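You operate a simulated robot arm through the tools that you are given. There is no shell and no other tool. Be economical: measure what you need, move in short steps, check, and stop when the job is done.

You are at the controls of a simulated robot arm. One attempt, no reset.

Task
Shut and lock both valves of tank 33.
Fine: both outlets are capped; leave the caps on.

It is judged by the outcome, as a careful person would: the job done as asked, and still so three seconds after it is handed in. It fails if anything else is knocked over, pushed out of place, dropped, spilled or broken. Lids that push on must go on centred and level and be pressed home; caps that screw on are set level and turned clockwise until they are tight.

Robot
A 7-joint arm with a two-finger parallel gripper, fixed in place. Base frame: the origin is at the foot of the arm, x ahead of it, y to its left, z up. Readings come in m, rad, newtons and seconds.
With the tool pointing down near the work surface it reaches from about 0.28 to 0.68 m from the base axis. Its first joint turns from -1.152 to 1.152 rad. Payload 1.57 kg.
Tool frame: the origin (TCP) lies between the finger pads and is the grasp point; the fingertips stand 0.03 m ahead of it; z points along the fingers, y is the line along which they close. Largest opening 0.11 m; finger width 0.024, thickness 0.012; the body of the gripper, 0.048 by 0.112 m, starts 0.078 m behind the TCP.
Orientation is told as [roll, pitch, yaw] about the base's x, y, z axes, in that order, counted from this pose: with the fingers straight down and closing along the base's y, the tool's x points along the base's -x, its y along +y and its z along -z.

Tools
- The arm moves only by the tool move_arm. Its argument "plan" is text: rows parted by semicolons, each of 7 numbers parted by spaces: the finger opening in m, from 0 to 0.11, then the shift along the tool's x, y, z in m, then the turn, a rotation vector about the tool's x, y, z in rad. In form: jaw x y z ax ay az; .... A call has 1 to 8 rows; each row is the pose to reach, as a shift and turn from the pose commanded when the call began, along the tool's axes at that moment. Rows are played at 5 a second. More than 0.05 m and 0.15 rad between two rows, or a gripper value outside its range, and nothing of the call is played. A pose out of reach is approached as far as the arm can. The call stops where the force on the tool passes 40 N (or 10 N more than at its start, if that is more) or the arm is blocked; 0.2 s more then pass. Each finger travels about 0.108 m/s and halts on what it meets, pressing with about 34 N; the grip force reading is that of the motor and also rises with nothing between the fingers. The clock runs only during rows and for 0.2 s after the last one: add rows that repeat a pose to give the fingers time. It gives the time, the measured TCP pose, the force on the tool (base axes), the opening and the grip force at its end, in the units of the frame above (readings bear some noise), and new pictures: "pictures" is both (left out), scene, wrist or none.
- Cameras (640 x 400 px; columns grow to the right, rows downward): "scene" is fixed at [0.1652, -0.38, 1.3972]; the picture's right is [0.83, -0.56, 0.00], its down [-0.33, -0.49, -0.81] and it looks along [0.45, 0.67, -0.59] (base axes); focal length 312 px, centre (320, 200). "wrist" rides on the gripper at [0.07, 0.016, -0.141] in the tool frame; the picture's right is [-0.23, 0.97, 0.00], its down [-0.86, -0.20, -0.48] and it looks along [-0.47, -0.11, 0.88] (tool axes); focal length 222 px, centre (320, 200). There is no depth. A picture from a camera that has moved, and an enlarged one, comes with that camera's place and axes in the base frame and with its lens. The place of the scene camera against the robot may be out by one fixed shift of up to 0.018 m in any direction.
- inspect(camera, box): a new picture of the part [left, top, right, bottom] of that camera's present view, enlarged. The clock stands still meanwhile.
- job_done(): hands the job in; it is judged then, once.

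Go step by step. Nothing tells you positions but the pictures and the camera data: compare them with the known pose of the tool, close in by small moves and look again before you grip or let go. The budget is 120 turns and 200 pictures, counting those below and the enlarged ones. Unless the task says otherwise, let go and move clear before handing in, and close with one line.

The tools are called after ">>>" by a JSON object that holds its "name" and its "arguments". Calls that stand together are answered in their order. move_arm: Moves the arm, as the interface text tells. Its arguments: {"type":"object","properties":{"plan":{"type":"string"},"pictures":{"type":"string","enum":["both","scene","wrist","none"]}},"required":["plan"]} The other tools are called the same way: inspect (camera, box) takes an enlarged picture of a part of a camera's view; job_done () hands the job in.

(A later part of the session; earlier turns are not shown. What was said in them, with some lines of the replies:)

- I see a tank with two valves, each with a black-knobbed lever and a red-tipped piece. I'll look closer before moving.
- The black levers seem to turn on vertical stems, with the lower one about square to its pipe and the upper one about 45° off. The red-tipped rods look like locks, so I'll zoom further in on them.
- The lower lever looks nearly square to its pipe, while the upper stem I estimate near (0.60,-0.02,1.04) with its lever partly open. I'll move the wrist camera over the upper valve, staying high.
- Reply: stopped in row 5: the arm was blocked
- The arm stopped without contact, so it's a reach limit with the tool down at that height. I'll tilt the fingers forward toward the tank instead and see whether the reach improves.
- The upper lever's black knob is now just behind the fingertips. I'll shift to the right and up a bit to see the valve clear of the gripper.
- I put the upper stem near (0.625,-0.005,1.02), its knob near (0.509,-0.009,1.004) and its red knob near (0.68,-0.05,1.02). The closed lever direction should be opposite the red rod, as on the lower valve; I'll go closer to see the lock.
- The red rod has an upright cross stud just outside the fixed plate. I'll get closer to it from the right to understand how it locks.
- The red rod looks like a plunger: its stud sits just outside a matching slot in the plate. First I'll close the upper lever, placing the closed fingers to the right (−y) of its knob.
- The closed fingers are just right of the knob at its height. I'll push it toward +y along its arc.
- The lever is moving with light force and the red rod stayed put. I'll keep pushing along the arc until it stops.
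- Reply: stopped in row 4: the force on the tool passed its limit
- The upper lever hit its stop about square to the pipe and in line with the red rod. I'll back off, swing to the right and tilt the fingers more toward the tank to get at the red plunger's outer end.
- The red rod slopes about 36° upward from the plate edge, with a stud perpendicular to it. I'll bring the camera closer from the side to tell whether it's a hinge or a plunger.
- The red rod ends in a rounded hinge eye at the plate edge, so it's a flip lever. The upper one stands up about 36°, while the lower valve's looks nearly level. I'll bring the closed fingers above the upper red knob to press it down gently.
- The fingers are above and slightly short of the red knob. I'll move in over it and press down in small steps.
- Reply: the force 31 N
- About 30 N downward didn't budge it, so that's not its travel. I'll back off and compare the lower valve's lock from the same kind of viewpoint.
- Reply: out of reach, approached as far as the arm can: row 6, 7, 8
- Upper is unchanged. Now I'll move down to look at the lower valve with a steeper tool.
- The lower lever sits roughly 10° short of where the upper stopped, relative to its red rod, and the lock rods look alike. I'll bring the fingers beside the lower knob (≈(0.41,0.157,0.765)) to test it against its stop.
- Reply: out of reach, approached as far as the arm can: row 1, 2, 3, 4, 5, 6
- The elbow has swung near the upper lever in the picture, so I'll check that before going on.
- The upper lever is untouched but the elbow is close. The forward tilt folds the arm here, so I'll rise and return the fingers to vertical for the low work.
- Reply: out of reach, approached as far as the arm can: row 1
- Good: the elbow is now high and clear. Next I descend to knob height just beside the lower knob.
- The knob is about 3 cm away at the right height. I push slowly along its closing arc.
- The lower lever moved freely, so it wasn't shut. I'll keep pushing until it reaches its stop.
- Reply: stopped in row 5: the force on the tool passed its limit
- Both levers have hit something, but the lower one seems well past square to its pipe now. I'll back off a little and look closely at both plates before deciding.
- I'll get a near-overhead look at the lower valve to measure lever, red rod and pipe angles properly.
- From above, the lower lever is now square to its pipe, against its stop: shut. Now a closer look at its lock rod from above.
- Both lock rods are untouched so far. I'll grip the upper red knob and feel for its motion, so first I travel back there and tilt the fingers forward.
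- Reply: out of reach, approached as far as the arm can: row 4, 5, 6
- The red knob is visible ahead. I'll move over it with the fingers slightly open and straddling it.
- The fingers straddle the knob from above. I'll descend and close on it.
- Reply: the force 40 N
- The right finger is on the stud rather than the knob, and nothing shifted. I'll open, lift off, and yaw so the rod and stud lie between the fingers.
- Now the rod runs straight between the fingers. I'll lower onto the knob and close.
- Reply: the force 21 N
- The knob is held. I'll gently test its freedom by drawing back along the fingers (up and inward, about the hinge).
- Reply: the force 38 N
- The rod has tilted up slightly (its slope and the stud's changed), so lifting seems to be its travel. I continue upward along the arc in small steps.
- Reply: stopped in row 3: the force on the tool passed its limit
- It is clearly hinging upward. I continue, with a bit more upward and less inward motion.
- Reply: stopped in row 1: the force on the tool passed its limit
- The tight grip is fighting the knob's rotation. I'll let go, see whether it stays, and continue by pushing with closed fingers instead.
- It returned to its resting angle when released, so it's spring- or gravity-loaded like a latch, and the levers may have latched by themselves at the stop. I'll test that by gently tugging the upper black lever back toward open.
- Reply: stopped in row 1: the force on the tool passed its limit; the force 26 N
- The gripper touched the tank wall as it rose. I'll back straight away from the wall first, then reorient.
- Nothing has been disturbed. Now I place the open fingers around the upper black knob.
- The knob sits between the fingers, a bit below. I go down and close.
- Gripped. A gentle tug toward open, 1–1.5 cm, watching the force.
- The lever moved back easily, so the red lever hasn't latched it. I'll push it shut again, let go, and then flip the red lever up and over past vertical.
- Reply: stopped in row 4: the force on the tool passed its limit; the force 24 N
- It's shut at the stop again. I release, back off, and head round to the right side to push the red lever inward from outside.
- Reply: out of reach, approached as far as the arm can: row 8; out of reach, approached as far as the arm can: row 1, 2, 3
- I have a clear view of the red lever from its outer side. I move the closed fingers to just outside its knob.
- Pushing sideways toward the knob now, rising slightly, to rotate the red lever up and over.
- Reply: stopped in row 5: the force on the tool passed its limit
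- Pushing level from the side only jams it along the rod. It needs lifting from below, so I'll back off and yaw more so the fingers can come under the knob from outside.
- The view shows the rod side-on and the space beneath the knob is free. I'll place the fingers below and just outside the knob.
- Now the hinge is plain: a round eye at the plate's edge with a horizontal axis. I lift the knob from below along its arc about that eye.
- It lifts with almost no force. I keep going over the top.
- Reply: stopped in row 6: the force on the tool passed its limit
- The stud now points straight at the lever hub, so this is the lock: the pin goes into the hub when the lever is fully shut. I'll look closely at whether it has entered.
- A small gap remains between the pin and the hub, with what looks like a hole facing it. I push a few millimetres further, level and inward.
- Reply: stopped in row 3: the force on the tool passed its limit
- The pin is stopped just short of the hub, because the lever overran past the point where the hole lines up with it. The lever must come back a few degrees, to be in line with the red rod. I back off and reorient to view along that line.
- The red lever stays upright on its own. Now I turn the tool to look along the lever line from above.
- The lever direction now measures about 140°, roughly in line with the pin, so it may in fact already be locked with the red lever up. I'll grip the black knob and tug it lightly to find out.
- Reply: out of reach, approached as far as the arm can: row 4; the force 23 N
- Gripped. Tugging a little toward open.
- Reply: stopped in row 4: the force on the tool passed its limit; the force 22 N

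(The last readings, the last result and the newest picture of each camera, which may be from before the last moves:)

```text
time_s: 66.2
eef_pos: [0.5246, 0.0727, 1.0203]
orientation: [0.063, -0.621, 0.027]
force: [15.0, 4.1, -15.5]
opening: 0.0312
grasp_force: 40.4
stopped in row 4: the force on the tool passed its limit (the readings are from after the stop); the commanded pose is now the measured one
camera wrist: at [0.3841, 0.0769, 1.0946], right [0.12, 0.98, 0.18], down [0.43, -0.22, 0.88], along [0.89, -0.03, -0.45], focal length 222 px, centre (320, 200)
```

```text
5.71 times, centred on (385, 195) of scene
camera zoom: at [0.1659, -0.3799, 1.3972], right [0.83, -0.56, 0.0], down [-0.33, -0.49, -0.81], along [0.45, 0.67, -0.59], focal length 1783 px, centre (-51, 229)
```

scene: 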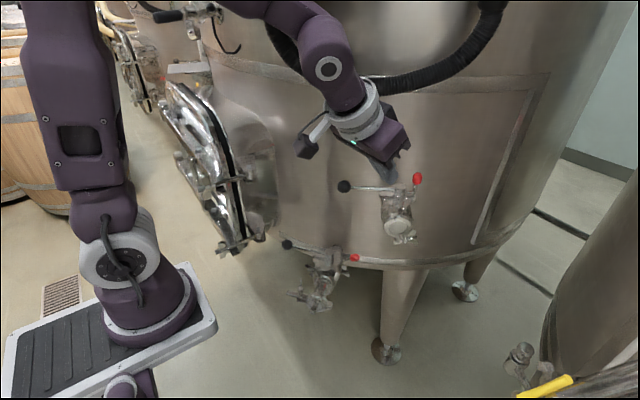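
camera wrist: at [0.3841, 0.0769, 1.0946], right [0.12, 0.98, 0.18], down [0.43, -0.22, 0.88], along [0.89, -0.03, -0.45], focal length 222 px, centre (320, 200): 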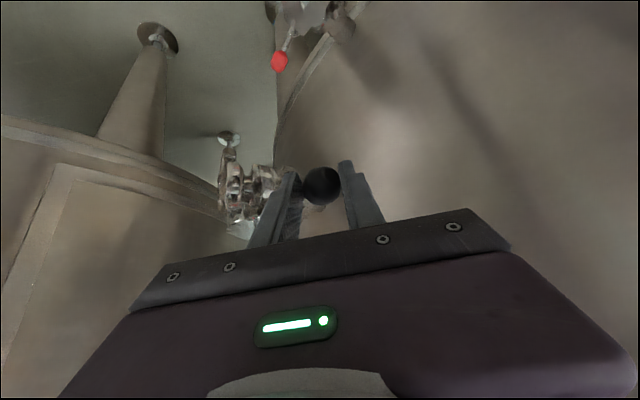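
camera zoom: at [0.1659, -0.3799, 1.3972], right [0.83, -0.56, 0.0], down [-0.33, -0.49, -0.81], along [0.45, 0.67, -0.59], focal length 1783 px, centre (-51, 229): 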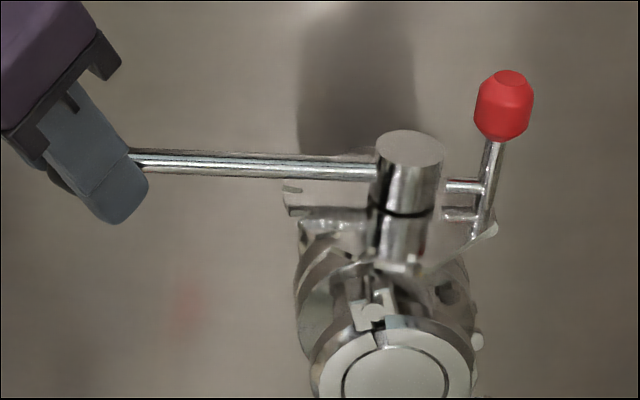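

The lever now has only a degree or two of play and then blocks firmly, whereas it moved freely before: the upper valve is locked with the red lever up. I nudge the lever back and let go.

>>> {"name": "move_arm", "arguments": {"plan": "0.02 -0.003 0.002 0.002 0 0 0; 0.02 -0.004 0.0025 0.003 0 0 0; 0.06 -0.004 0.0025 0.003 0 0 0; 0.065 -0.004 0.0025 0.003 0 0 0; 0.065 -0.004 0.0025 -0.03 0 0 0; 0.065 -0.004 0.0025 -0.065 0 0 0; 0.04 -0.004 -0.02 -0.085 0 0 0; 0 -0.004 -0.06 -0.09 0 0 0"}}

>>> {"name": "inspect", "arguments": {"camera": "scene", "box": [330, 160, 440, 230]}}

```text
time_s: 68.0
eef_pos: [0.4797, 0.0074, 1.0926]
orientation: [0.062, -0.62, 0.032]
force: [0.6, 0.5, 0.1]
opening: 0.0
grasp_force: 21.8
camera wrist: at [0.3394, 0.0103, 1.1669], right [0.12, 0.98, 0.18], down [0.43, -0.22, 0.88], along [0.89, -0.03, -0.45], focal length 222 px, centre (320, 200)
```

scene: 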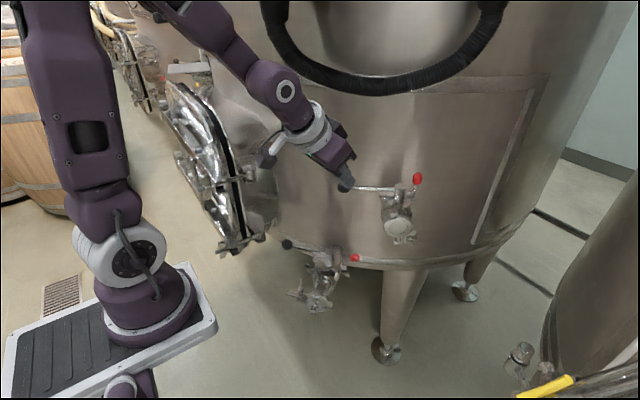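
wrist: 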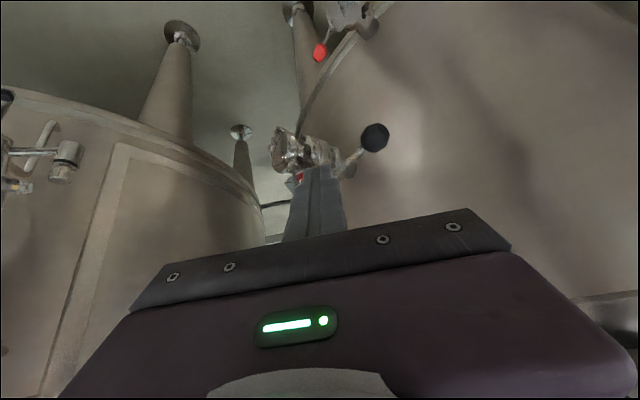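

```text
5.71 times, centred on (385, 195) of scene
camera zoom: at [0.1652, -0.3797, 1.3973], right [0.83, -0.56, 0.0], down [-0.33, -0.49, -0.81], along [0.45, 0.67, -0.59], focal length 1783 px, centre (-51, 229)
```

zoom: 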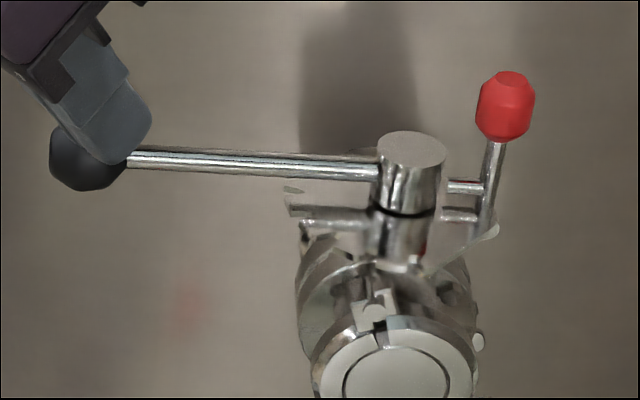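

Upper valve is shut and locked. For the lower one I'll repeat the same lift of its red lever, first repositioning clear to the right.

>>> {"name": "move_arm", "arguments": {"plan": "0 0 -0.043 0.003 0 -0.13 0; 0 0 -0.086 0.007 0 -0.26 0; 0 0 -0.129 0.01 0 -0.39 0; 0 0 -0.172 0.014 0 -0.52 0; 0 0 -0.205 0.014 0 -0.52 0; 0 0 -0.205 0.014 0 -0.52 0", "pictures": "scene"}}

```text
time_s: 69.3
eef_pos: [0.4971, -0.2004, 1.0744]
orientation: [0.123, -1.138, -0.053]
force: [-1.0, 0.1, -0.1]
opening: 0.0
grasp_force: 21.2
out of reach, approached as far as the arm can: row 1, 2, 3, 4
```

scene: 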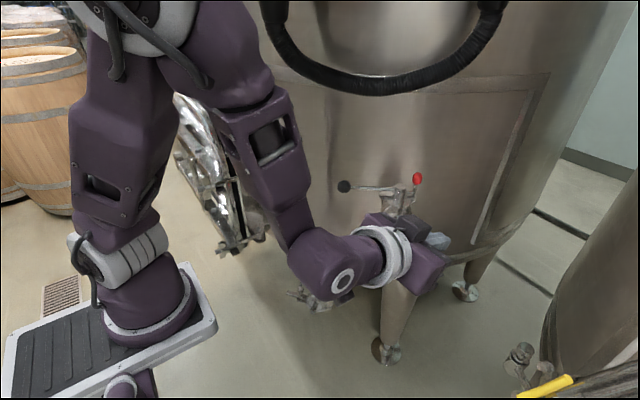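

>>> {"name": "move_arm", "arguments": {"plan": "0 0.017 0 0.011 -0.115 0 -0.062; 0 0.034 0 0.022 -0.23 0 -0.125; 0 0.05 0 0.034 -0.345 0 -0.188; 0 0.067 0 0.045 -0.46 0 -0.25; 0 0.084 0 0.057 -0.58 0 -0.31; 0 0.1 0 0.068 -0.7 0 -0.377; 0 0.1 0 0.068 -0.7 0 -0.377"}}

```text
time_s: 71.0
eef_pos: [0.5177, -0.1898, 0.9538]
orientation: [-0.027, -1.158, 0.88]
force: [-1.2, 0.0, -0.4]
opening: 0.0002
grasp_force: 21.2
camera wrist: at [0.4026, -0.2979, 0.945], right [-0.68, 0.71, 0.2], down [0.08, -0.2, 0.98], along [0.73, 0.68, 0.08], focal length 222 px, centre (320, 200)
```

scene: 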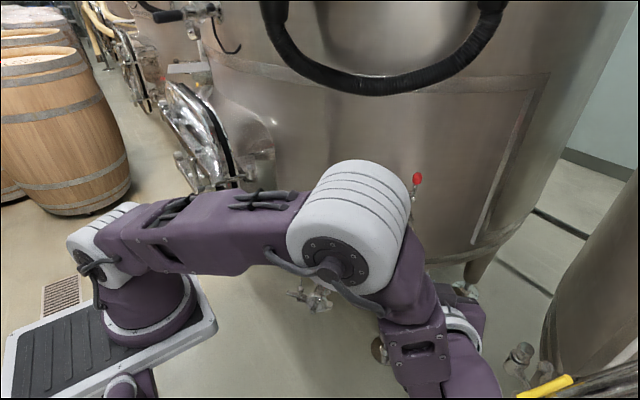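
wrist: 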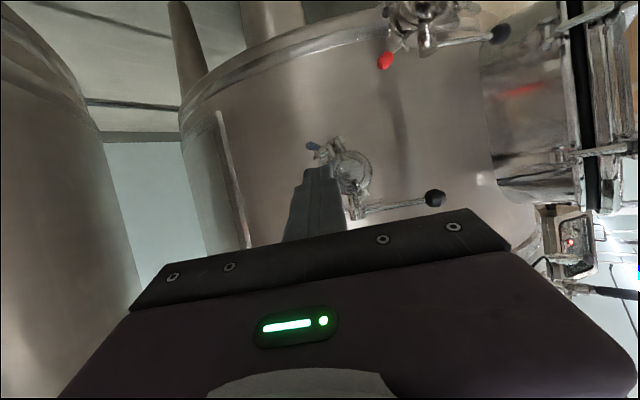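

The elbow is well in front of the tank. I approach the lower valve in small steps, keeping an eye on it.

>>> {"name": "move_arm", "arguments": {"plan": "0 0.016 0.009 0.042 0 0 0; 0 0.032 0.018 0.084 0 0 0; 0 0.048 0.028 0.1255 0 0 0; 0 0.048 0.028 0.1255 0 0 0"}}

```text
time_s: 72.0
eef_pos: [0.5612, -0.0998, 0.8576]
orientation: [-0.027, -1.158, 0.88]
force: [0.1, -0.5, -0.3]
opening: 0.0002
grasp_force: 21.2
camera wrist: at [0.4454, -0.208, 0.8501], right [-0.68, 0.71, 0.2], down [0.08, -0.2, 0.98], along [0.73, 0.68, 0.08], focal length 222 px, centre (320, 200)
```

scene: 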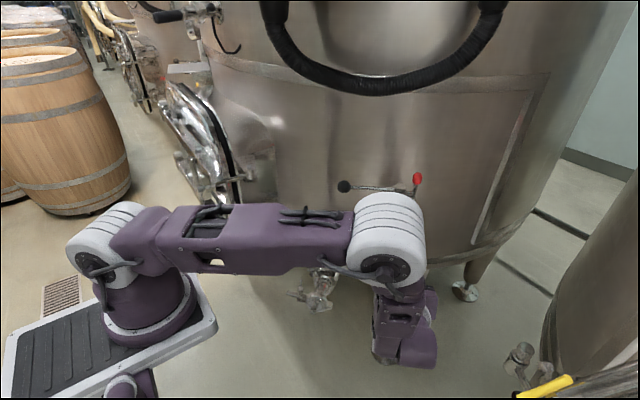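
wrist: 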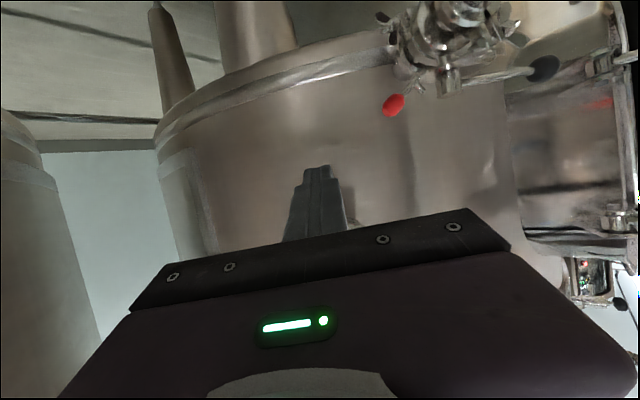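

The elbow would come too close to the upper valve in this posture. I'll withdraw and use vertical fingers for the lower lock, which keeps the elbow high, pushing in and up from outside the knob.

>>> {"name": "move_arm", "arguments": {"plan": "0 -0.01 0 -0.02 0 0.08 0; 0 -0.02 0 -0.04 0 0.2 0; 0 -0.03 0 -0.06 0 0.34 0; 0 -0.04 0 -0.08 0 0.48 0; 0 -0.05 0 -0.1 0 0.62 0; 0 -0.06 0 -0.115 0 0.76 0; 0 -0.07 0 -0.12 0 0.9 0; 0 -0.08 0 -0.12 0 1.04 0"}}

```text
time_s: 73.8
eef_pos: [0.5084, -0.1588, 0.9795]
orientation: [-0.013, -0.117, 0.856]
force: [0.9, -0.4, -0.5]
opening: 0.0003
grasp_force: 20.9
camera wrist: at [0.4385, -0.2117, 1.1107], right [-0.59, 0.81, 0.01], down [0.67, 0.47, 0.58], along [0.46, 0.35, -0.82], focal length 222 px, centre (320, 200)
```

scene: 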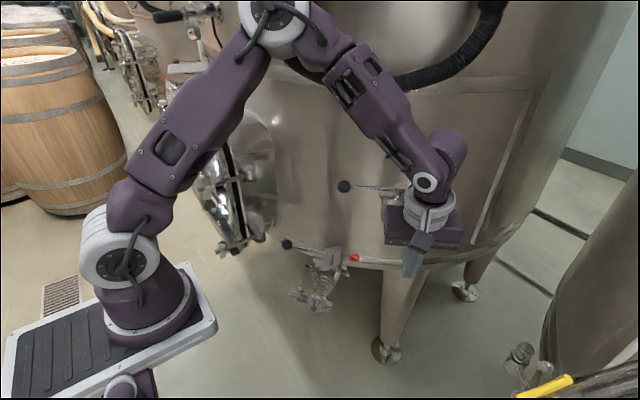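
wrist: 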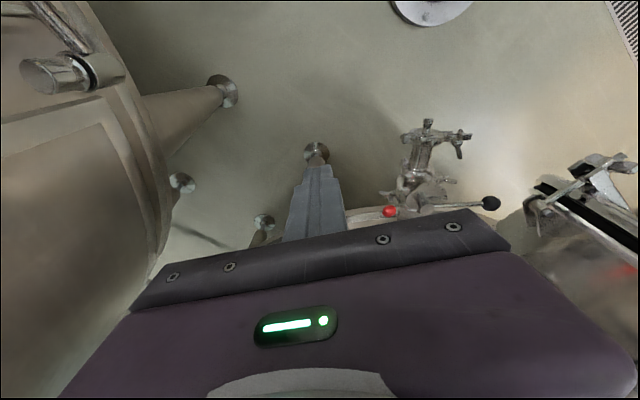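

Directly above the lower red knob is the upper lever, so I must come in from the front underneath it. I'll use the milder yaw (≈20°) with the forward tilt, which kept the elbow high before.

>>> {"name": "move_arm", "arguments": {"plan": "0 0 0 0 0.015 0 0.124; 0 0 0 0 0.03 0 0.248; 0 0 0 0 0.044 0 0.372; 0 0 0 0 0.058 0 0.497; 0 0 0 0 0.093 -0.13 0.497; 0 0 0 0 0.128 -0.26 0.497; 0 0 0 0 0.163 -0.39 0.497; 0 0 0 0 0.198 -0.52 0.497", "pictures": "none"}}

```text
time_s: 75.5
eef_pos: [0.5091, -0.1589, 0.9783]
orientation: [-0.009, -0.654, 0.33]
force: [0.1, 0.2, -0.6]
opening: 0.0
grasp_force: 21.5
```

>>> {"name": "move_arm", "arguments": {"plan": "0 0.016 0.011 0.033 0 -0.115 0; 0 0.032 0.022 0.066 0 -0.23 0; 0 0.0475 0.033 0.0996 0 -0.345 0; 0 0.0475 0.033 0.0996 0 -0.345 0"}}

```text
time_s: 76.5
eef_pos: [0.5207, -0.1198, 0.87]
orientation: [-0.011, -1.003, 0.334]
force: [-0.4, 0.0, 0.1]
opening: 0.0001
grasp_force: 21.3
camera wrist: at [0.3656, -0.1546, 0.8874], right [-0.19, 0.96, 0.18], down [0.12, -0.16, 0.98], along [0.97, 0.21, -0.08], focal length 222 px, centre (320, 200)
```

scene: 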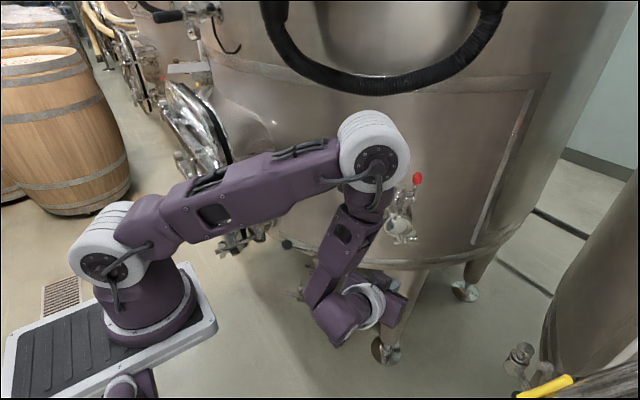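
wrist: 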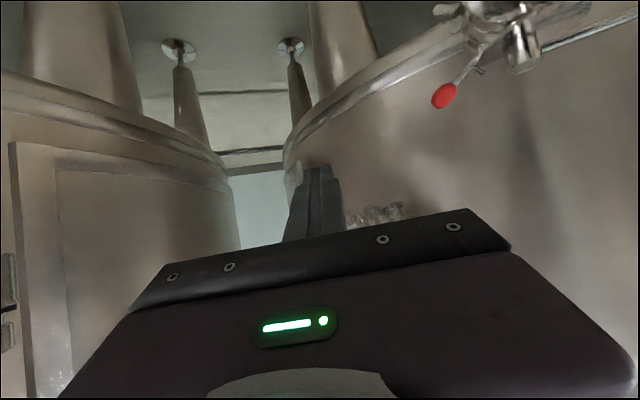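

The elbow stays about 15 cm above the upper lever here. I put the lower red knob near (0.57,0.054,0.775); I'll approach it a bit steeper to keep the camera clear of the lower outlet.

>>> {"name": "move_arm", "arguments": {"plan": "0 0.014 0.018 0.02 0 0.067 0; 0 0.028 0.036 0.041 0 0.134 0; 0 0.043 0.054 0.062 0 0.2 0; 0 0.043 0.054 0.062 0 0.2 0"}}

>>> {"name": "inspect", "arguments": {"camera": "wrist", "box": [380, 0, 540, 150]}}

```text
time_s: 77.5
eef_pos: [0.5295, -0.0603, 0.8015]
orientation: [-0.009, -0.802, 0.332]
force: [-0.6, 0.1, -0.2]
opening: 0.0
grasp_force: 21.2
camera wrist: at [0.3813, -0.0928, 0.8497], right [-0.16, 0.97, 0.16], down [0.3, -0.1, 0.95], along [0.94, 0.2, -0.28], focal length 222 px, centre (320, 200)
```

scene: 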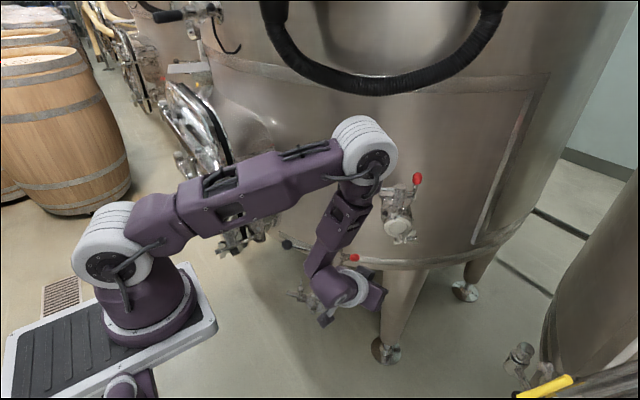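
wrist: 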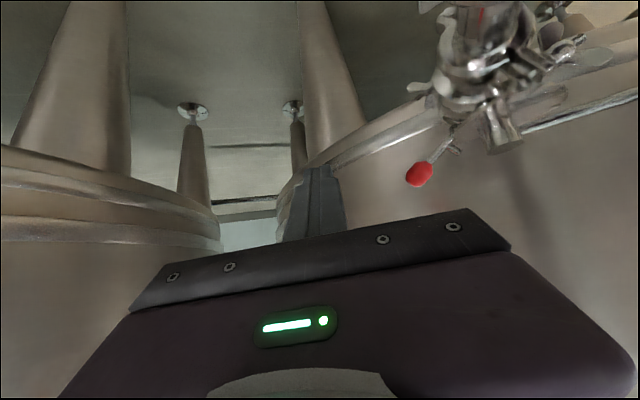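

```text
2.67 times, centred on (460, 75) of wrist
camera zoom: at [0.3813, -0.0928, 0.8497], right [-0.16, 0.97, 0.16], down [0.3, -0.1, 0.95], along [0.94, 0.2, -0.28], focal length 592 px, centre (-53, 533)
```

zoom: 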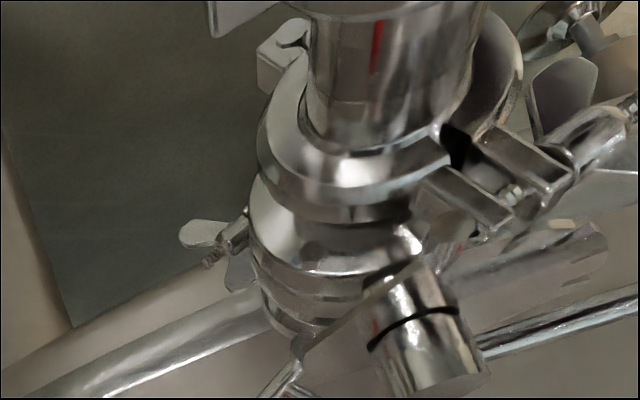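

>>> {"name": "move_arm", "arguments": {"plan": "0 0 0.01 0.035 0 0 0; 0 0.001 0.03 0.06 0 0 0; 0 0.002 0.057 0.06 0 0 0; 0 0.002 0.057 0.06 0 0 0"}}

>>> {"name": "inspect", "arguments": {"camera": "wrist", "box": [290, 80, 490, 220]}}

>>> {"name": "inspect", "arguments": {"camera": "scene", "box": [280, 160, 440, 330]}}

```text
time_s: 78.5
eef_pos: [0.5518, 0.0062, 0.7563]
orientation: [-0.009, -0.802, 0.332]
force: [0.1, 0.2, -0.3]
opening: 0.0001
grasp_force: 21.4
camera wrist: at [0.4043, -0.0253, 0.8039], right [-0.16, 0.97, 0.16], down [0.3, -0.1, 0.95], along [0.94, 0.2, -0.28], focal length 222 px, centre (320, 200)
```

scene: 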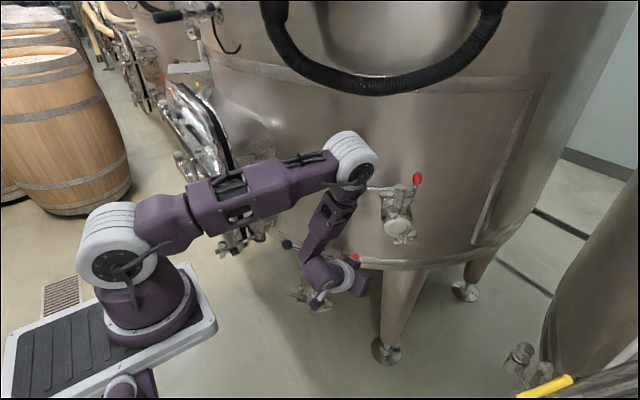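
wrist: 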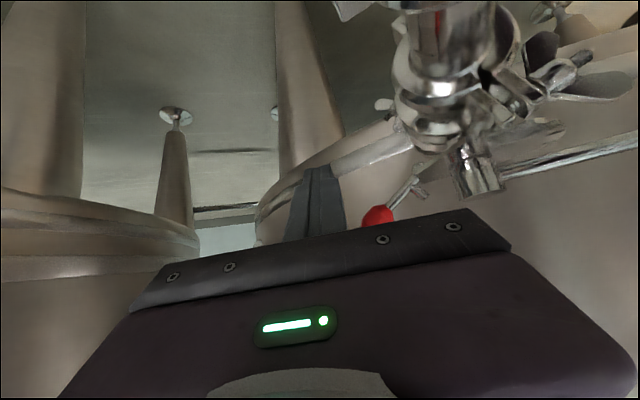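

```text
2.86 times, centred on (390, 150) of wrist
camera zoom: at [0.4043, -0.0253, 0.8039], right [-0.16, 0.97, 0.16], down [0.3, -0.1, 0.95], along [0.94, 0.2, -0.28], focal length 635 px, centre (120, 343)
```

zoom: 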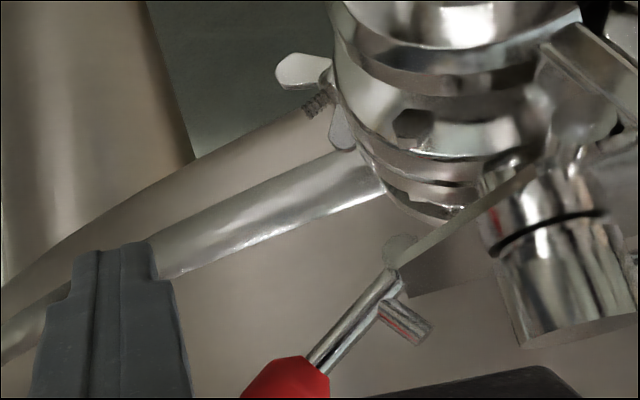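

```text
2.35 times, centred on (360, 245) of scene
camera zoom: at [0.1652, -0.38, 1.3972], right [0.83, -0.56, 0.0], down [-0.33, -0.49, -0.81], along [0.45, 0.67, -0.59], focal length 734 px, centre (226, 94)
```

zoom: 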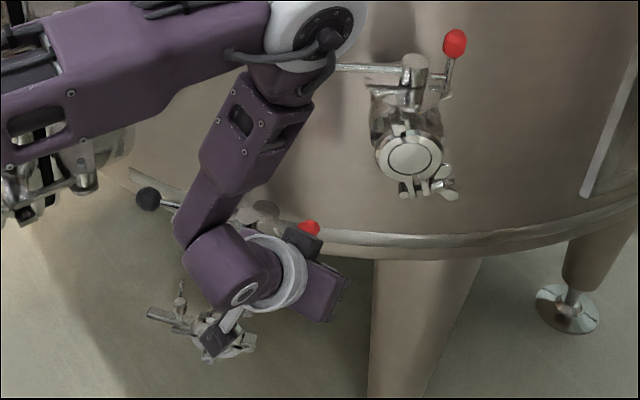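

The finger sits just outside and below the lower red knob, and its hinge is visible near (0.537,0.078,0.748). I'll sweep it up along its arc.

>>> {"name": "move_arm", "arguments": {"plan": "0 -0.008 0.0075 0 0 0 0; 0 -0.015 0.0147 0 0 0 0; 0 -0.0185 0.018 -0.005 0 0 0; 0 -0.022 0.0215 -0.01 0 0 0; 0 -0.025 0.026 -0.0148 0 0 0; 0 -0.028 0.0303 -0.0196 0 0 0; 0 -0.028 0.0303 -0.0196 0 0 0"}}

>>> {"name": "inspect", "arguments": {"camera": "wrist", "box": [290, 80, 490, 220]}}

```text
time_s: 80.2
eef_pos: [0.5484, 0.0377, 0.7898]
orientation: [-0.008, -0.802, 0.332]
force: [-2.2, -2.6, -0.3]
opening: 0.0001
grasp_force: 21.3
camera wrist: at [0.3995, 0.0048, 0.8377], right [-0.16, 0.97, 0.16], down [0.3, -0.1, 0.95], along [0.94, 0.2, -0.28], focal length 222 px, centre (320, 200)
```

scene: 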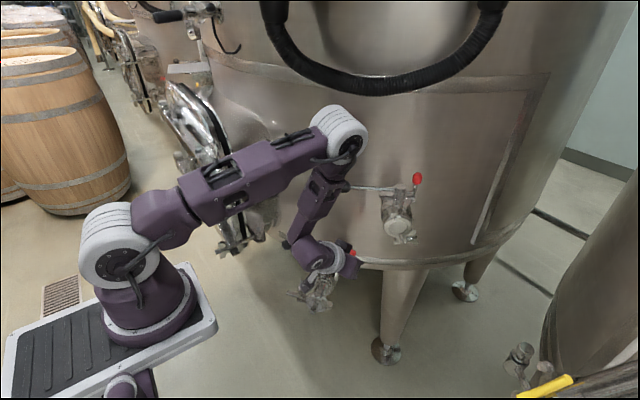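
wrist: 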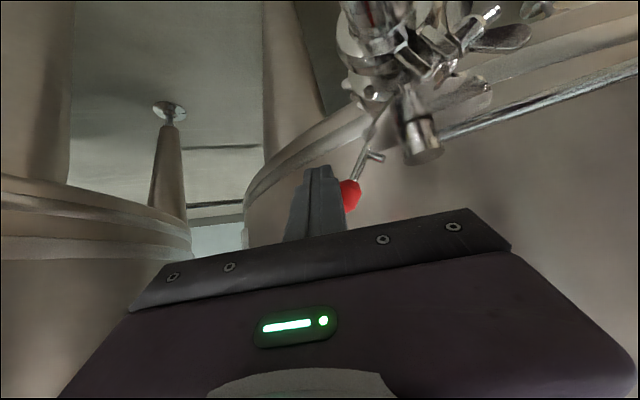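

```text
2.86 times, centred on (390, 150) of wrist
camera zoom: at [0.3995, 0.0048, 0.8377], right [-0.16, 0.97, 0.16], down [0.3, -0.1, 0.95], along [0.94, 0.2, -0.28], focal length 635 px, centre (120, 343)
```

zoom: 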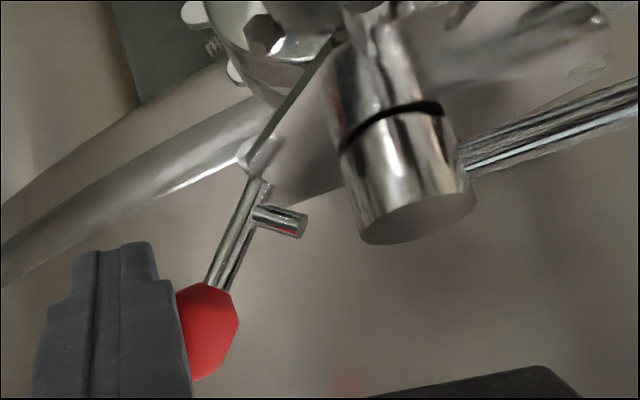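

It's rising freely. A quick check of the forearm against the upper knob before continuing.

>>> {"name": "inspect", "arguments": {"camera": "scene", "box": [280, 100, 440, 220]}}

```text
3.33 times, centred on (360, 160) of scene
camera zoom: at [0.1652, -0.3801, 1.3972], right [0.83, -0.56, 0.0], down [-0.33, -0.49, -0.81], along [0.45, 0.67, -0.59], focal length 1040 px, centre (187, 333)
```

zoom: 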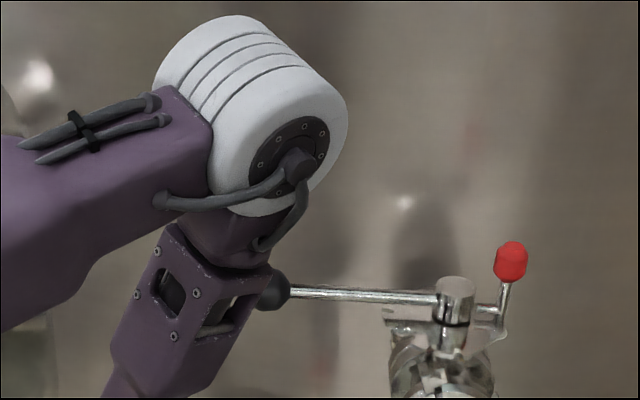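

The forearm is in front of the upper knob and not touching. Continuing to bring the lower red lever over.

>>> {"name": "move_arm", "arguments": {"plan": "0 -0.001 0.005 -0.004 0 0 0; 0 -0.002 0.01 -0.008 0 0 0; 0 -0.001 0.0155 -0.011 0 0 0; 0 0.001 0.0206 -0.014 0 0 0; 0 0.003 0.024 -0.015 0 0 0; 0 0.006 0.0275 -0.0164 0 0 0; 0 0.006 0.0275 -0.0164 0 0 0"}}

>>> {"name": "inspect", "arguments": {"camera": "wrist", "box": [290, 80, 490, 220]}}

```text
time_s: 81.8
eef_pos: [0.5237, 0.058, 0.7994]
orientation: [-0.009, -0.804, 0.331]
force: [4.8, -5.4, -0.3]
opening: 0.0001
grasp_force: 21.3
camera wrist: at [0.3762, 0.0261, 0.8454], right [-0.16, 0.97, 0.16], down [0.3, -0.1, 0.95], along [0.94, 0.2, -0.27], focal length 222 px, centre (320, 200)
```

scene: 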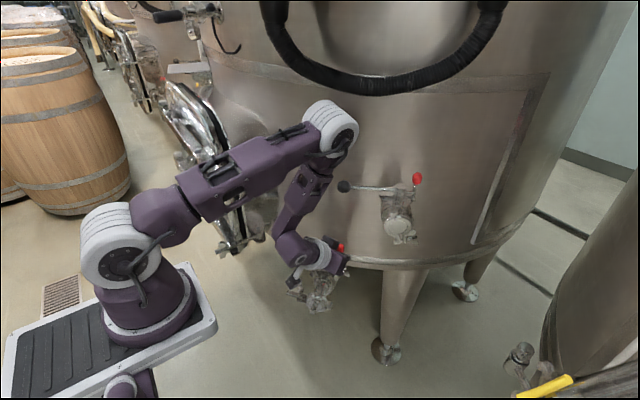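
wrist: 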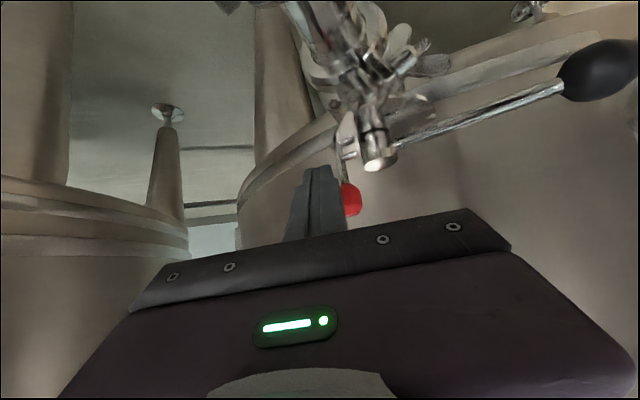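

```text
2.86 times, centred on (390, 150) of wrist
camera zoom: at [0.3762, 0.0261, 0.8454], right [-0.16, 0.97, 0.16], down [0.3, -0.1, 0.95], along [0.94, 0.2, -0.27], focal length 635 px, centre (120, 343)
```

zoom: 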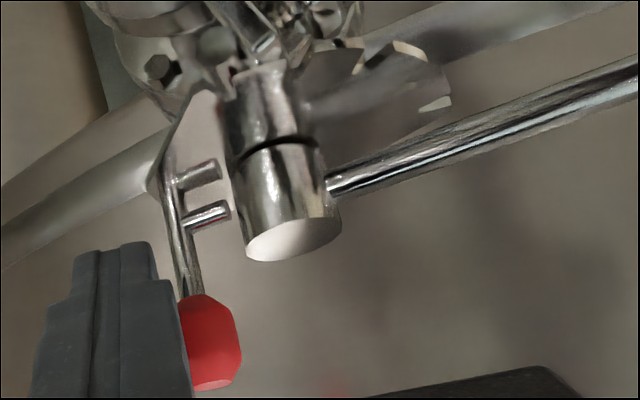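

The lower red lever is upright with its pin at the hub. A few more millimetres to press it home.

>>> {"name": "move_arm", "arguments": {"plan": "0 0.001 0.003 -0.001 0 0 0; 0 0.002 0.006 -0.002 0 0 0; 0 0.003 0.009 -0.002 0 0 0; 0 0.004 0.012 -0.003 0 0 0; 0 0.004 0.012 -0.003 0 0 0", "pictures": "wrist"}}

>>> {"name": "inspect", "arguments": {"camera": "wrist", "box": [310, 100, 410, 220]}}

```text
time_s: 82.4
eef_pos: [0.5232, 0.0585, 0.7984]
orientation: [-0.023, -0.809, 0.329]
force: [2.9, -6.0, -0.8]
opening: 0.0001
grasp_force: 21.3
stopped in row 3: the force on the tool passed its limit (the readings are from after the stop); the commanded pose is now the measured one
camera wrist: at [0.3734, 0.028, 0.8452], right [-0.15, 0.98, 0.15], down [0.29, -0.1, 0.95], along [0.95, 0.19, -0.27], focal length 222 px, centre (320, 200)
```

wrist: 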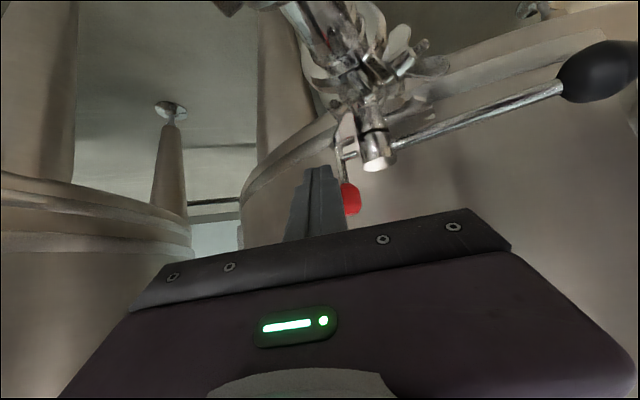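

```text
3.33 times, centred on (360, 160) of wrist
camera zoom: at [0.3734, 0.028, 0.8452], right [-0.15, 0.98, 0.15], down [0.29, -0.1, 0.95], along [0.95, 0.19, -0.27], focal length 740 px, centre (187, 333)
```

zoom: 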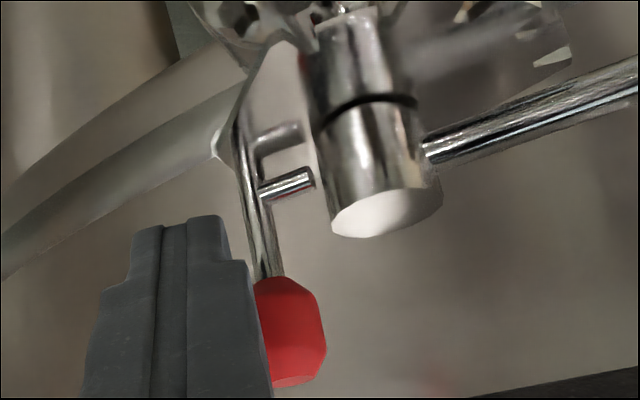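

It's firmly home, same as the upper one. I back out the way I came.

>>> {"name": "move_arm", "arguments": {"plan": "0 0.004 -0.03 0 0 0 0; 0 0.012 -0.07 -0.01 0 0 0; 0 0.023 -0.113 -0.022 0 0 0; 0 0.026 -0.118 -0.06 0 0 0; 0 0.028 -0.122 -0.1 0 0 0; 0 0.03 -0.125 -0.14 0 0 0; 0 0.033 -0.128 -0.176 0 0 0; 0 0.033 -0.128 -0.176 0 0 0"}}

>>> {"name": "inspect", "arguments": {"camera": "scene", "box": [270, 220, 390, 310]}}

```text
time_s: 84.2
eef_pos: [0.4474, -0.1211, 0.8895]
orientation: [-0.019, -0.806, 0.33]
force: [-0.1, -0.5, -0.1]
opening: 0.0001
grasp_force: 21.5
out of reach, approached as far as the arm can: row 6, 7, 8
camera wrist: at [0.2982, -0.151, 0.9357], right [-0.15, 0.98, 0.15], down [0.29, -0.1, 0.95], along [0.94, 0.19, -0.27], focal length 222 px, centre (320, 200)
```

scene: 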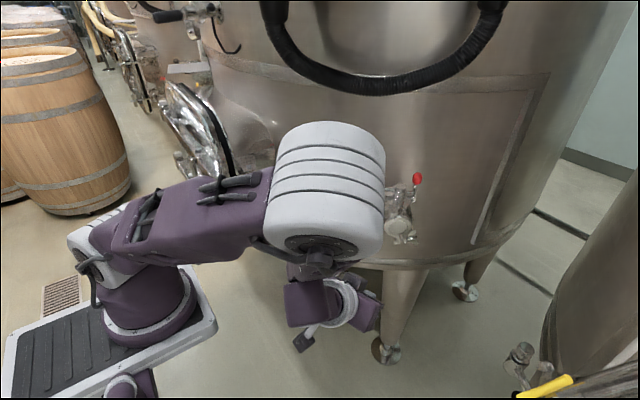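
wrist: 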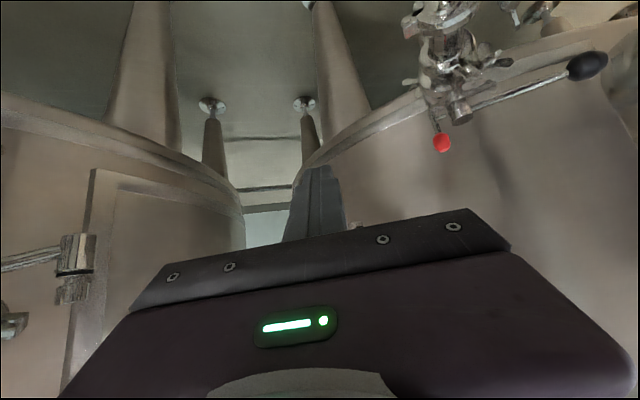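

```text
4.44 times, centred on (330, 265) of scene
camera zoom: at [0.1652, -0.38, 1.3972], right [0.83, -0.56, 0.0], down [-0.33, -0.49, -0.81], along [0.45, 0.67, -0.59], focal length 1387 px, centre (276, -89)
```

zoom: 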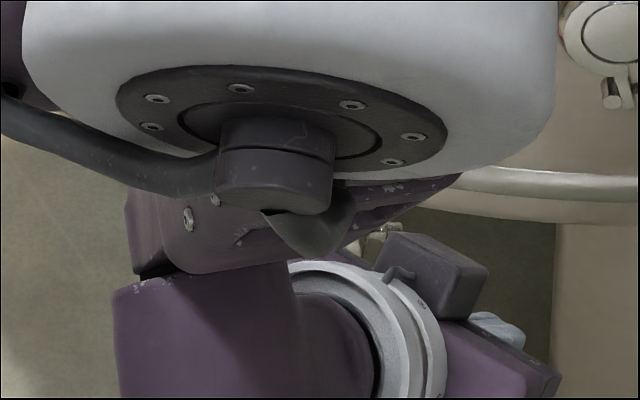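

The lower red lever stays up too. I unfold to the upright posture and check everything.

>>> {"name": "move_arm", "arguments": {"plan": "0 -0.012 0.002 -0.018 0 0.11 0; 0 -0.024 0.003 -0.036 0 0.22 0; 0 -0.036 0.005 -0.055 0 0.34 0; 0 -0.048 0.006 -0.074 0 0.46 0; 0 -0.06 0.008 -0.092 0 0.58 0; 0 -0.074 0.01 -0.111 0 0.7 0; 0 -0.074 0.01 -0.111 0 0.8 0; 0 -0.074 0.01 -0.111 0 0.8 0"}}

>>> {"name": "inspect", "arguments": {"camera": "scene", "box": [270, 160, 450, 310]}}

```text
time_s: 86.0
eef_pos: [0.4159, -0.1166, 1.0193]
orientation: [-0.013, -0.007, 0.313]
force: [0.2, -0.3, 0.2]
opening: 0.0001
grasp_force: 21.0
camera wrist: at [0.3433, -0.1216, 1.16], right [-0.09, 1.0, -0.01], down [0.87, 0.08, 0.49], along [0.49, 0.03, -0.87], focal length 222 px, centre (320, 200)
```

scene: 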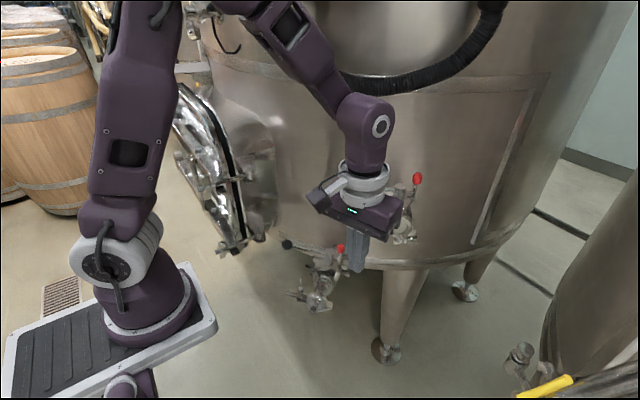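
wrist: 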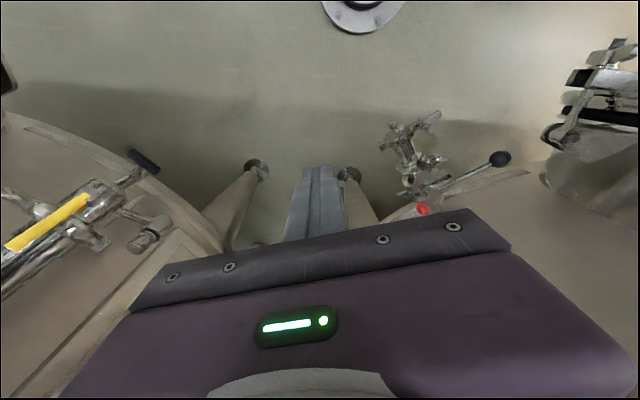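

```text
2.67 times, centred on (360, 235) of scene
camera zoom: at [0.1652, -0.38, 1.3972], right [0.83, -0.56, 0.0], down [-0.33, -0.49, -0.81], along [0.45, 0.67, -0.59], focal length 832 px, centre (213, 107)
```

zoom: 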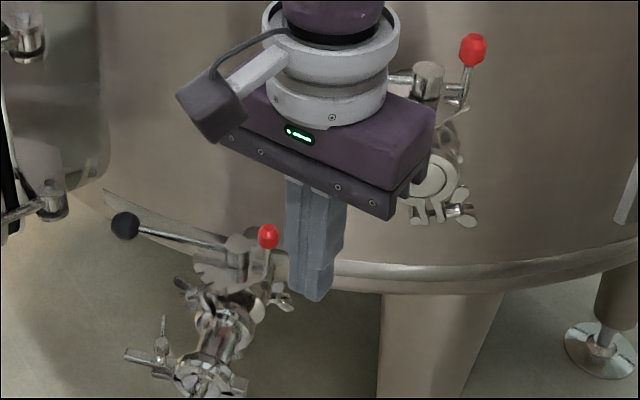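

Both red levers are up. The upper lock has been tested; I'll test the lower lever too, gripping its knob with a slightly tilted gripper.

>>> {"name": "move_arm", "arguments": {"plan": "0 -0.008 0.044 0.01 0 -0.05 0.05; 0 -0.016 0.088 0.02 0 -0.1 0.1; 0 -0.024 0.132 0.03 0 -0.15 0.15; 0 -0.032 0.176 0.045 0 -0.2 0.2; 0 -0.04 0.22 0.058 0 -0.25 0.25; 0.06 -0.048 0.262 0.07 0 -0.3 0.3; 0.06 -0.048 0.262 0.07 0 -0.3 0.3"}}

```text
time_s: 87.6
eef_pos: [0.3821, 0.1462, 0.9475]
orientation: [0.036, -0.307, 0.007]
force: [0.2, 0.9, -0.1]
opening: 0.0599
grasp_force: 0.2
camera wrist: at [0.2719, 0.1573, 1.061], right [0.2, 0.97, 0.1], down [0.67, -0.21, 0.71], along [0.71, -0.07, -0.7], focal length 222 px, centre (320, 200)
```

scene: 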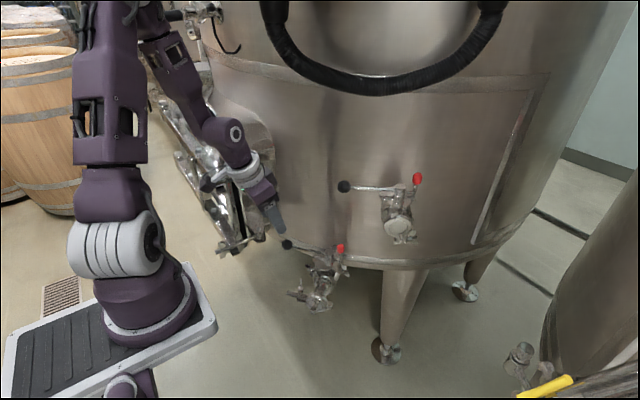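
wrist: 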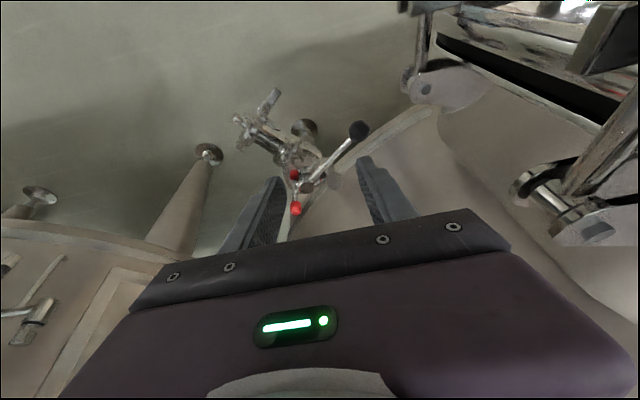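

>>> {"name": "move_arm", "arguments": {"plan": "0.06 0 0.03 0.03 0 0 0; 0.06 -0.001 0.06 0.06 0 0 0; 0.06 -0.002 0.062 0.1 0 0 0; 0.06 -0.004 0.062 0.13 0 0 0; 0.06 -0.004 0.062 0.13 0 0 0"}}

```text
time_s: 88.8
eef_pos: [0.4242, 0.211, 0.8255]
orientation: [0.035, -0.308, 0.008]
force: [-0.5, 0.2, -1.5]
opening: 0.0599
grasp_force: 0.1
camera wrist: at [0.3143, 0.2219, 0.9388], right [0.2, 0.98, 0.1], down [0.67, -0.21, 0.71], along [0.71, -0.07, -0.7], focal length 222 px, centre (320, 200)
```

scene: 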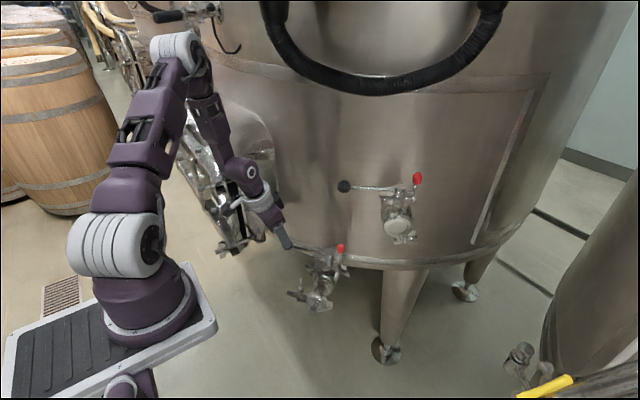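
wrist: 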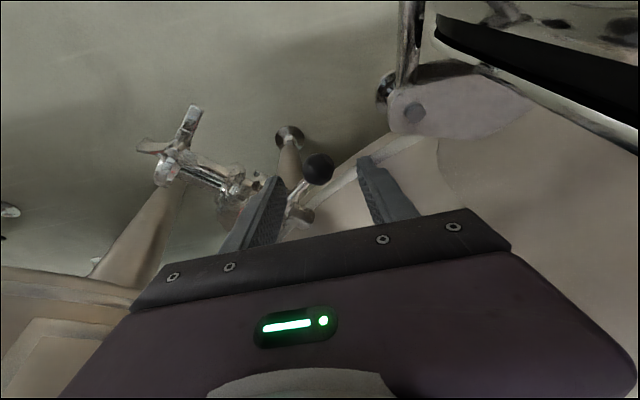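

>>> {"name": "move_arm", "arguments": {"plan": "0.06 0 0 0.022 0 0 0; 0.06 0 0 0.045 0 0 0; 0.06 0 0 0.045 0 0 0; 0.02 0 0 0.045 0 0 0; 0.02 0 0 0.045 0 0 0; 0.02 0 0 0.045 0 0 0"}}

>>> {"name": "inspect", "arguments": {"camera": "scene", "box": [260, 225, 370, 300]}}

```text
time_s: 90.2
eef_pos: [0.4373, 0.2085, 0.7817]
orientation: [0.032, -0.304, 0.007]
force: [0.0, -24.2, -8.8]
opening: 0.0312
grasp_force: 40.4
camera wrist: at [0.3281, 0.221, 0.895], right [0.2, 0.97, 0.1], down [0.68, -0.21, 0.71], along [0.71, -0.08, -0.7], focal length 222 px, centre (320, 200)
```

scene: 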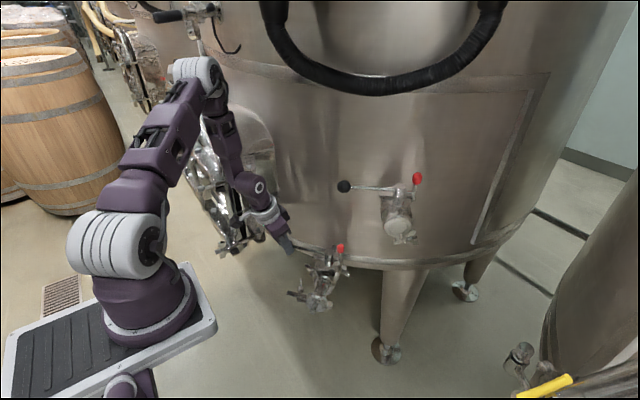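
wrist: 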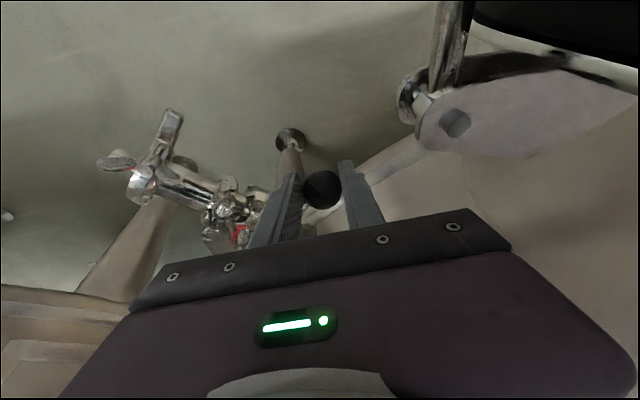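

```text
5.33 times, centred on (315, 262) of scene
camera zoom: at [0.1653, -0.3805, 1.3971], right [0.83, -0.56, 0.0], down [-0.33, -0.49, -0.81], along [0.45, 0.67, -0.59], focal length 1664 px, centre (347, -133)
```

zoom: 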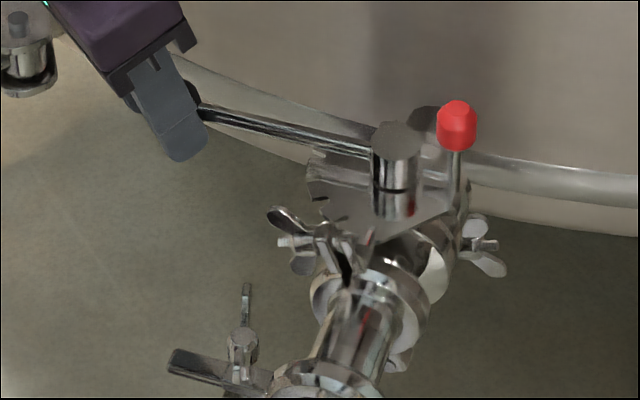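

Gripped on the lower knob. A light tug toward open.

>>> {"name": "move_arm", "arguments": {"plan": "0.02 0.003 -0.002 0 0 0 0; 0.02 0.006 -0.004 0.001 0 0 0; 0.02 0.009 -0.006 0.002 0 0 0; 0.02 0.009 -0.006 0.002 0 0 0", "pictures": "wrist"}}

>>> {"name": "inspect", "arguments": {"camera": "scene", "box": [260, 225, 370, 300]}}

```text
time_s: 91.2
eef_pos: [0.4325, 0.2081, 0.7777]
orientation: [0.037, -0.315, 0.006]
force: [22.4, -11.4, 27.4]
opening: 0.0313
grasp_force: 40.0
camera wrist: at [0.3215, 0.2177, 0.8913], right [0.2, 0.97, 0.1], down [0.67, -0.21, 0.71], along [0.72, -0.07, -0.69], focal length 222 px, centre (320, 200)
```

wrist: 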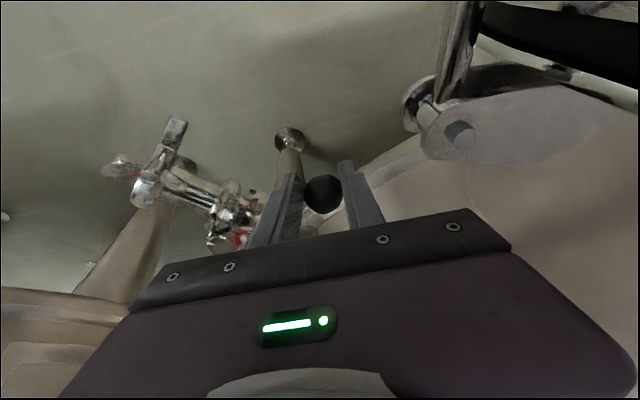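

```text
5.33 times, centred on (315, 262) of scene
camera zoom: at [0.1653, -0.3804, 1.3971], right [0.83, -0.56, 0.0], down [-0.33, -0.49, -0.81], along [0.45, 0.67, -0.59], focal length 1664 px, centre (347, -133)
```

zoom: 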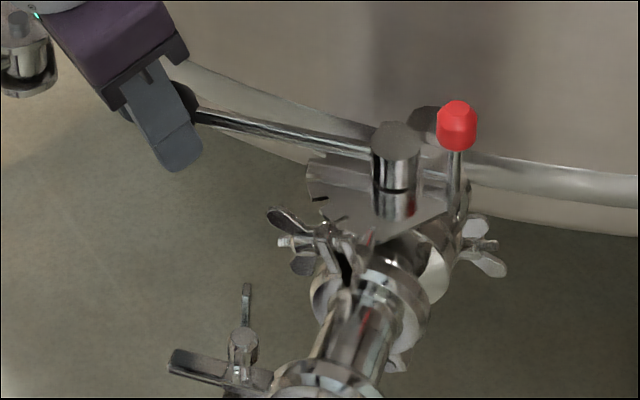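

It resists with ~37 N and barely moves, so the lower valve is locked as well. I ease back, release and move clear.

>>> {"name": "move_arm", "arguments": {"plan": "0.02 0.003 -0.002 0.002 0 0 0; 0.055 0.003 -0.002 0.002 0 0 0; 0.06 0.003 -0.002 0.002 0 0 0; 0.06 0.003 -0.002 -0.03 0 0 0; 0.06 0.003 -0.002 -0.07 0 0 0; 0.06 0.005 -0.02 -0.11 0 0 0; 0.06 0.01 -0.05 -0.145 0 0 0; 0.06 0.02 -0.08 -0.175 0 0 0"}}

>>> {"name": "inspect", "arguments": {"camera": "scene", "box": [260, 160, 450, 310]}}

```text
time_s: 93.0
eef_pos: [0.359, 0.1227, 0.935]
orientation: [0.035, -0.307, 0.008]
force: [1.0, -0.2, -0.8]
opening: 0.06
grasp_force: 0.2
camera wrist: at [0.2493, 0.1324, 1.0486], right [0.2, 0.98, 0.1], down [0.68, -0.21, 0.71], along [0.71, -0.07, -0.7], focal length 222 px, centre (320, 200)
```

scene: 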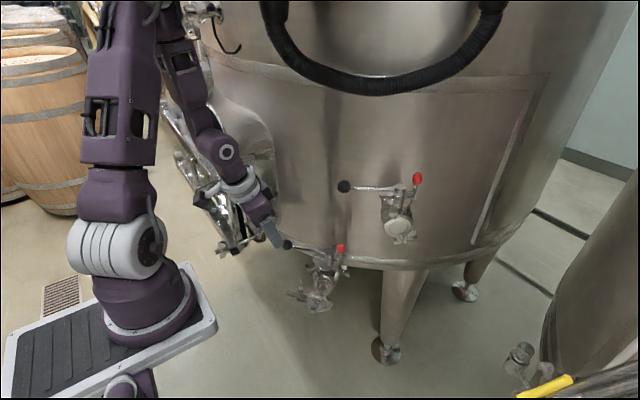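
wrist: 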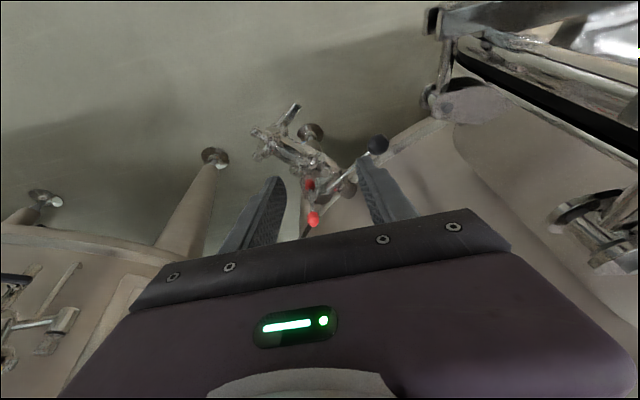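

```text
2.67 times, centred on (355, 235) of scene
camera zoom: at [0.1652, -0.38, 1.3972], right [0.83, -0.56, 0.0], down [-0.33, -0.49, -0.81], along [0.45, 0.67, -0.59], focal length 832 px, centre (227, 107)
```

zoom: 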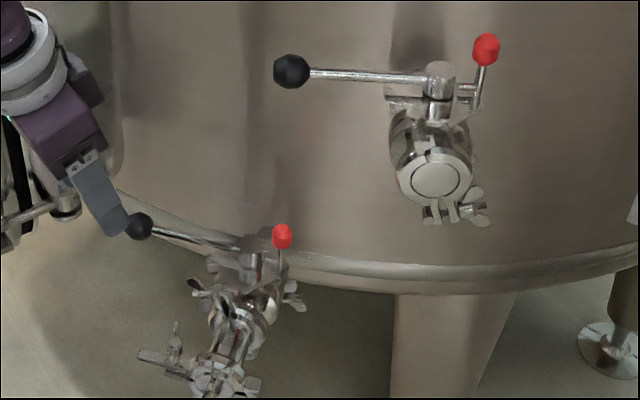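

Both levers are shut against their stops, both red lock levers are up with their pins at the hubs, the caps are on, and the gripper is clear. I'm handing in.

>>> {"name": "job_done", "arguments": {}}

```text
The job is handed in.
```

Both valves of tank 33 are shut and locked. A tug on each black lever met firm resistance with only a degree or two of play, and the outlet caps were left on.
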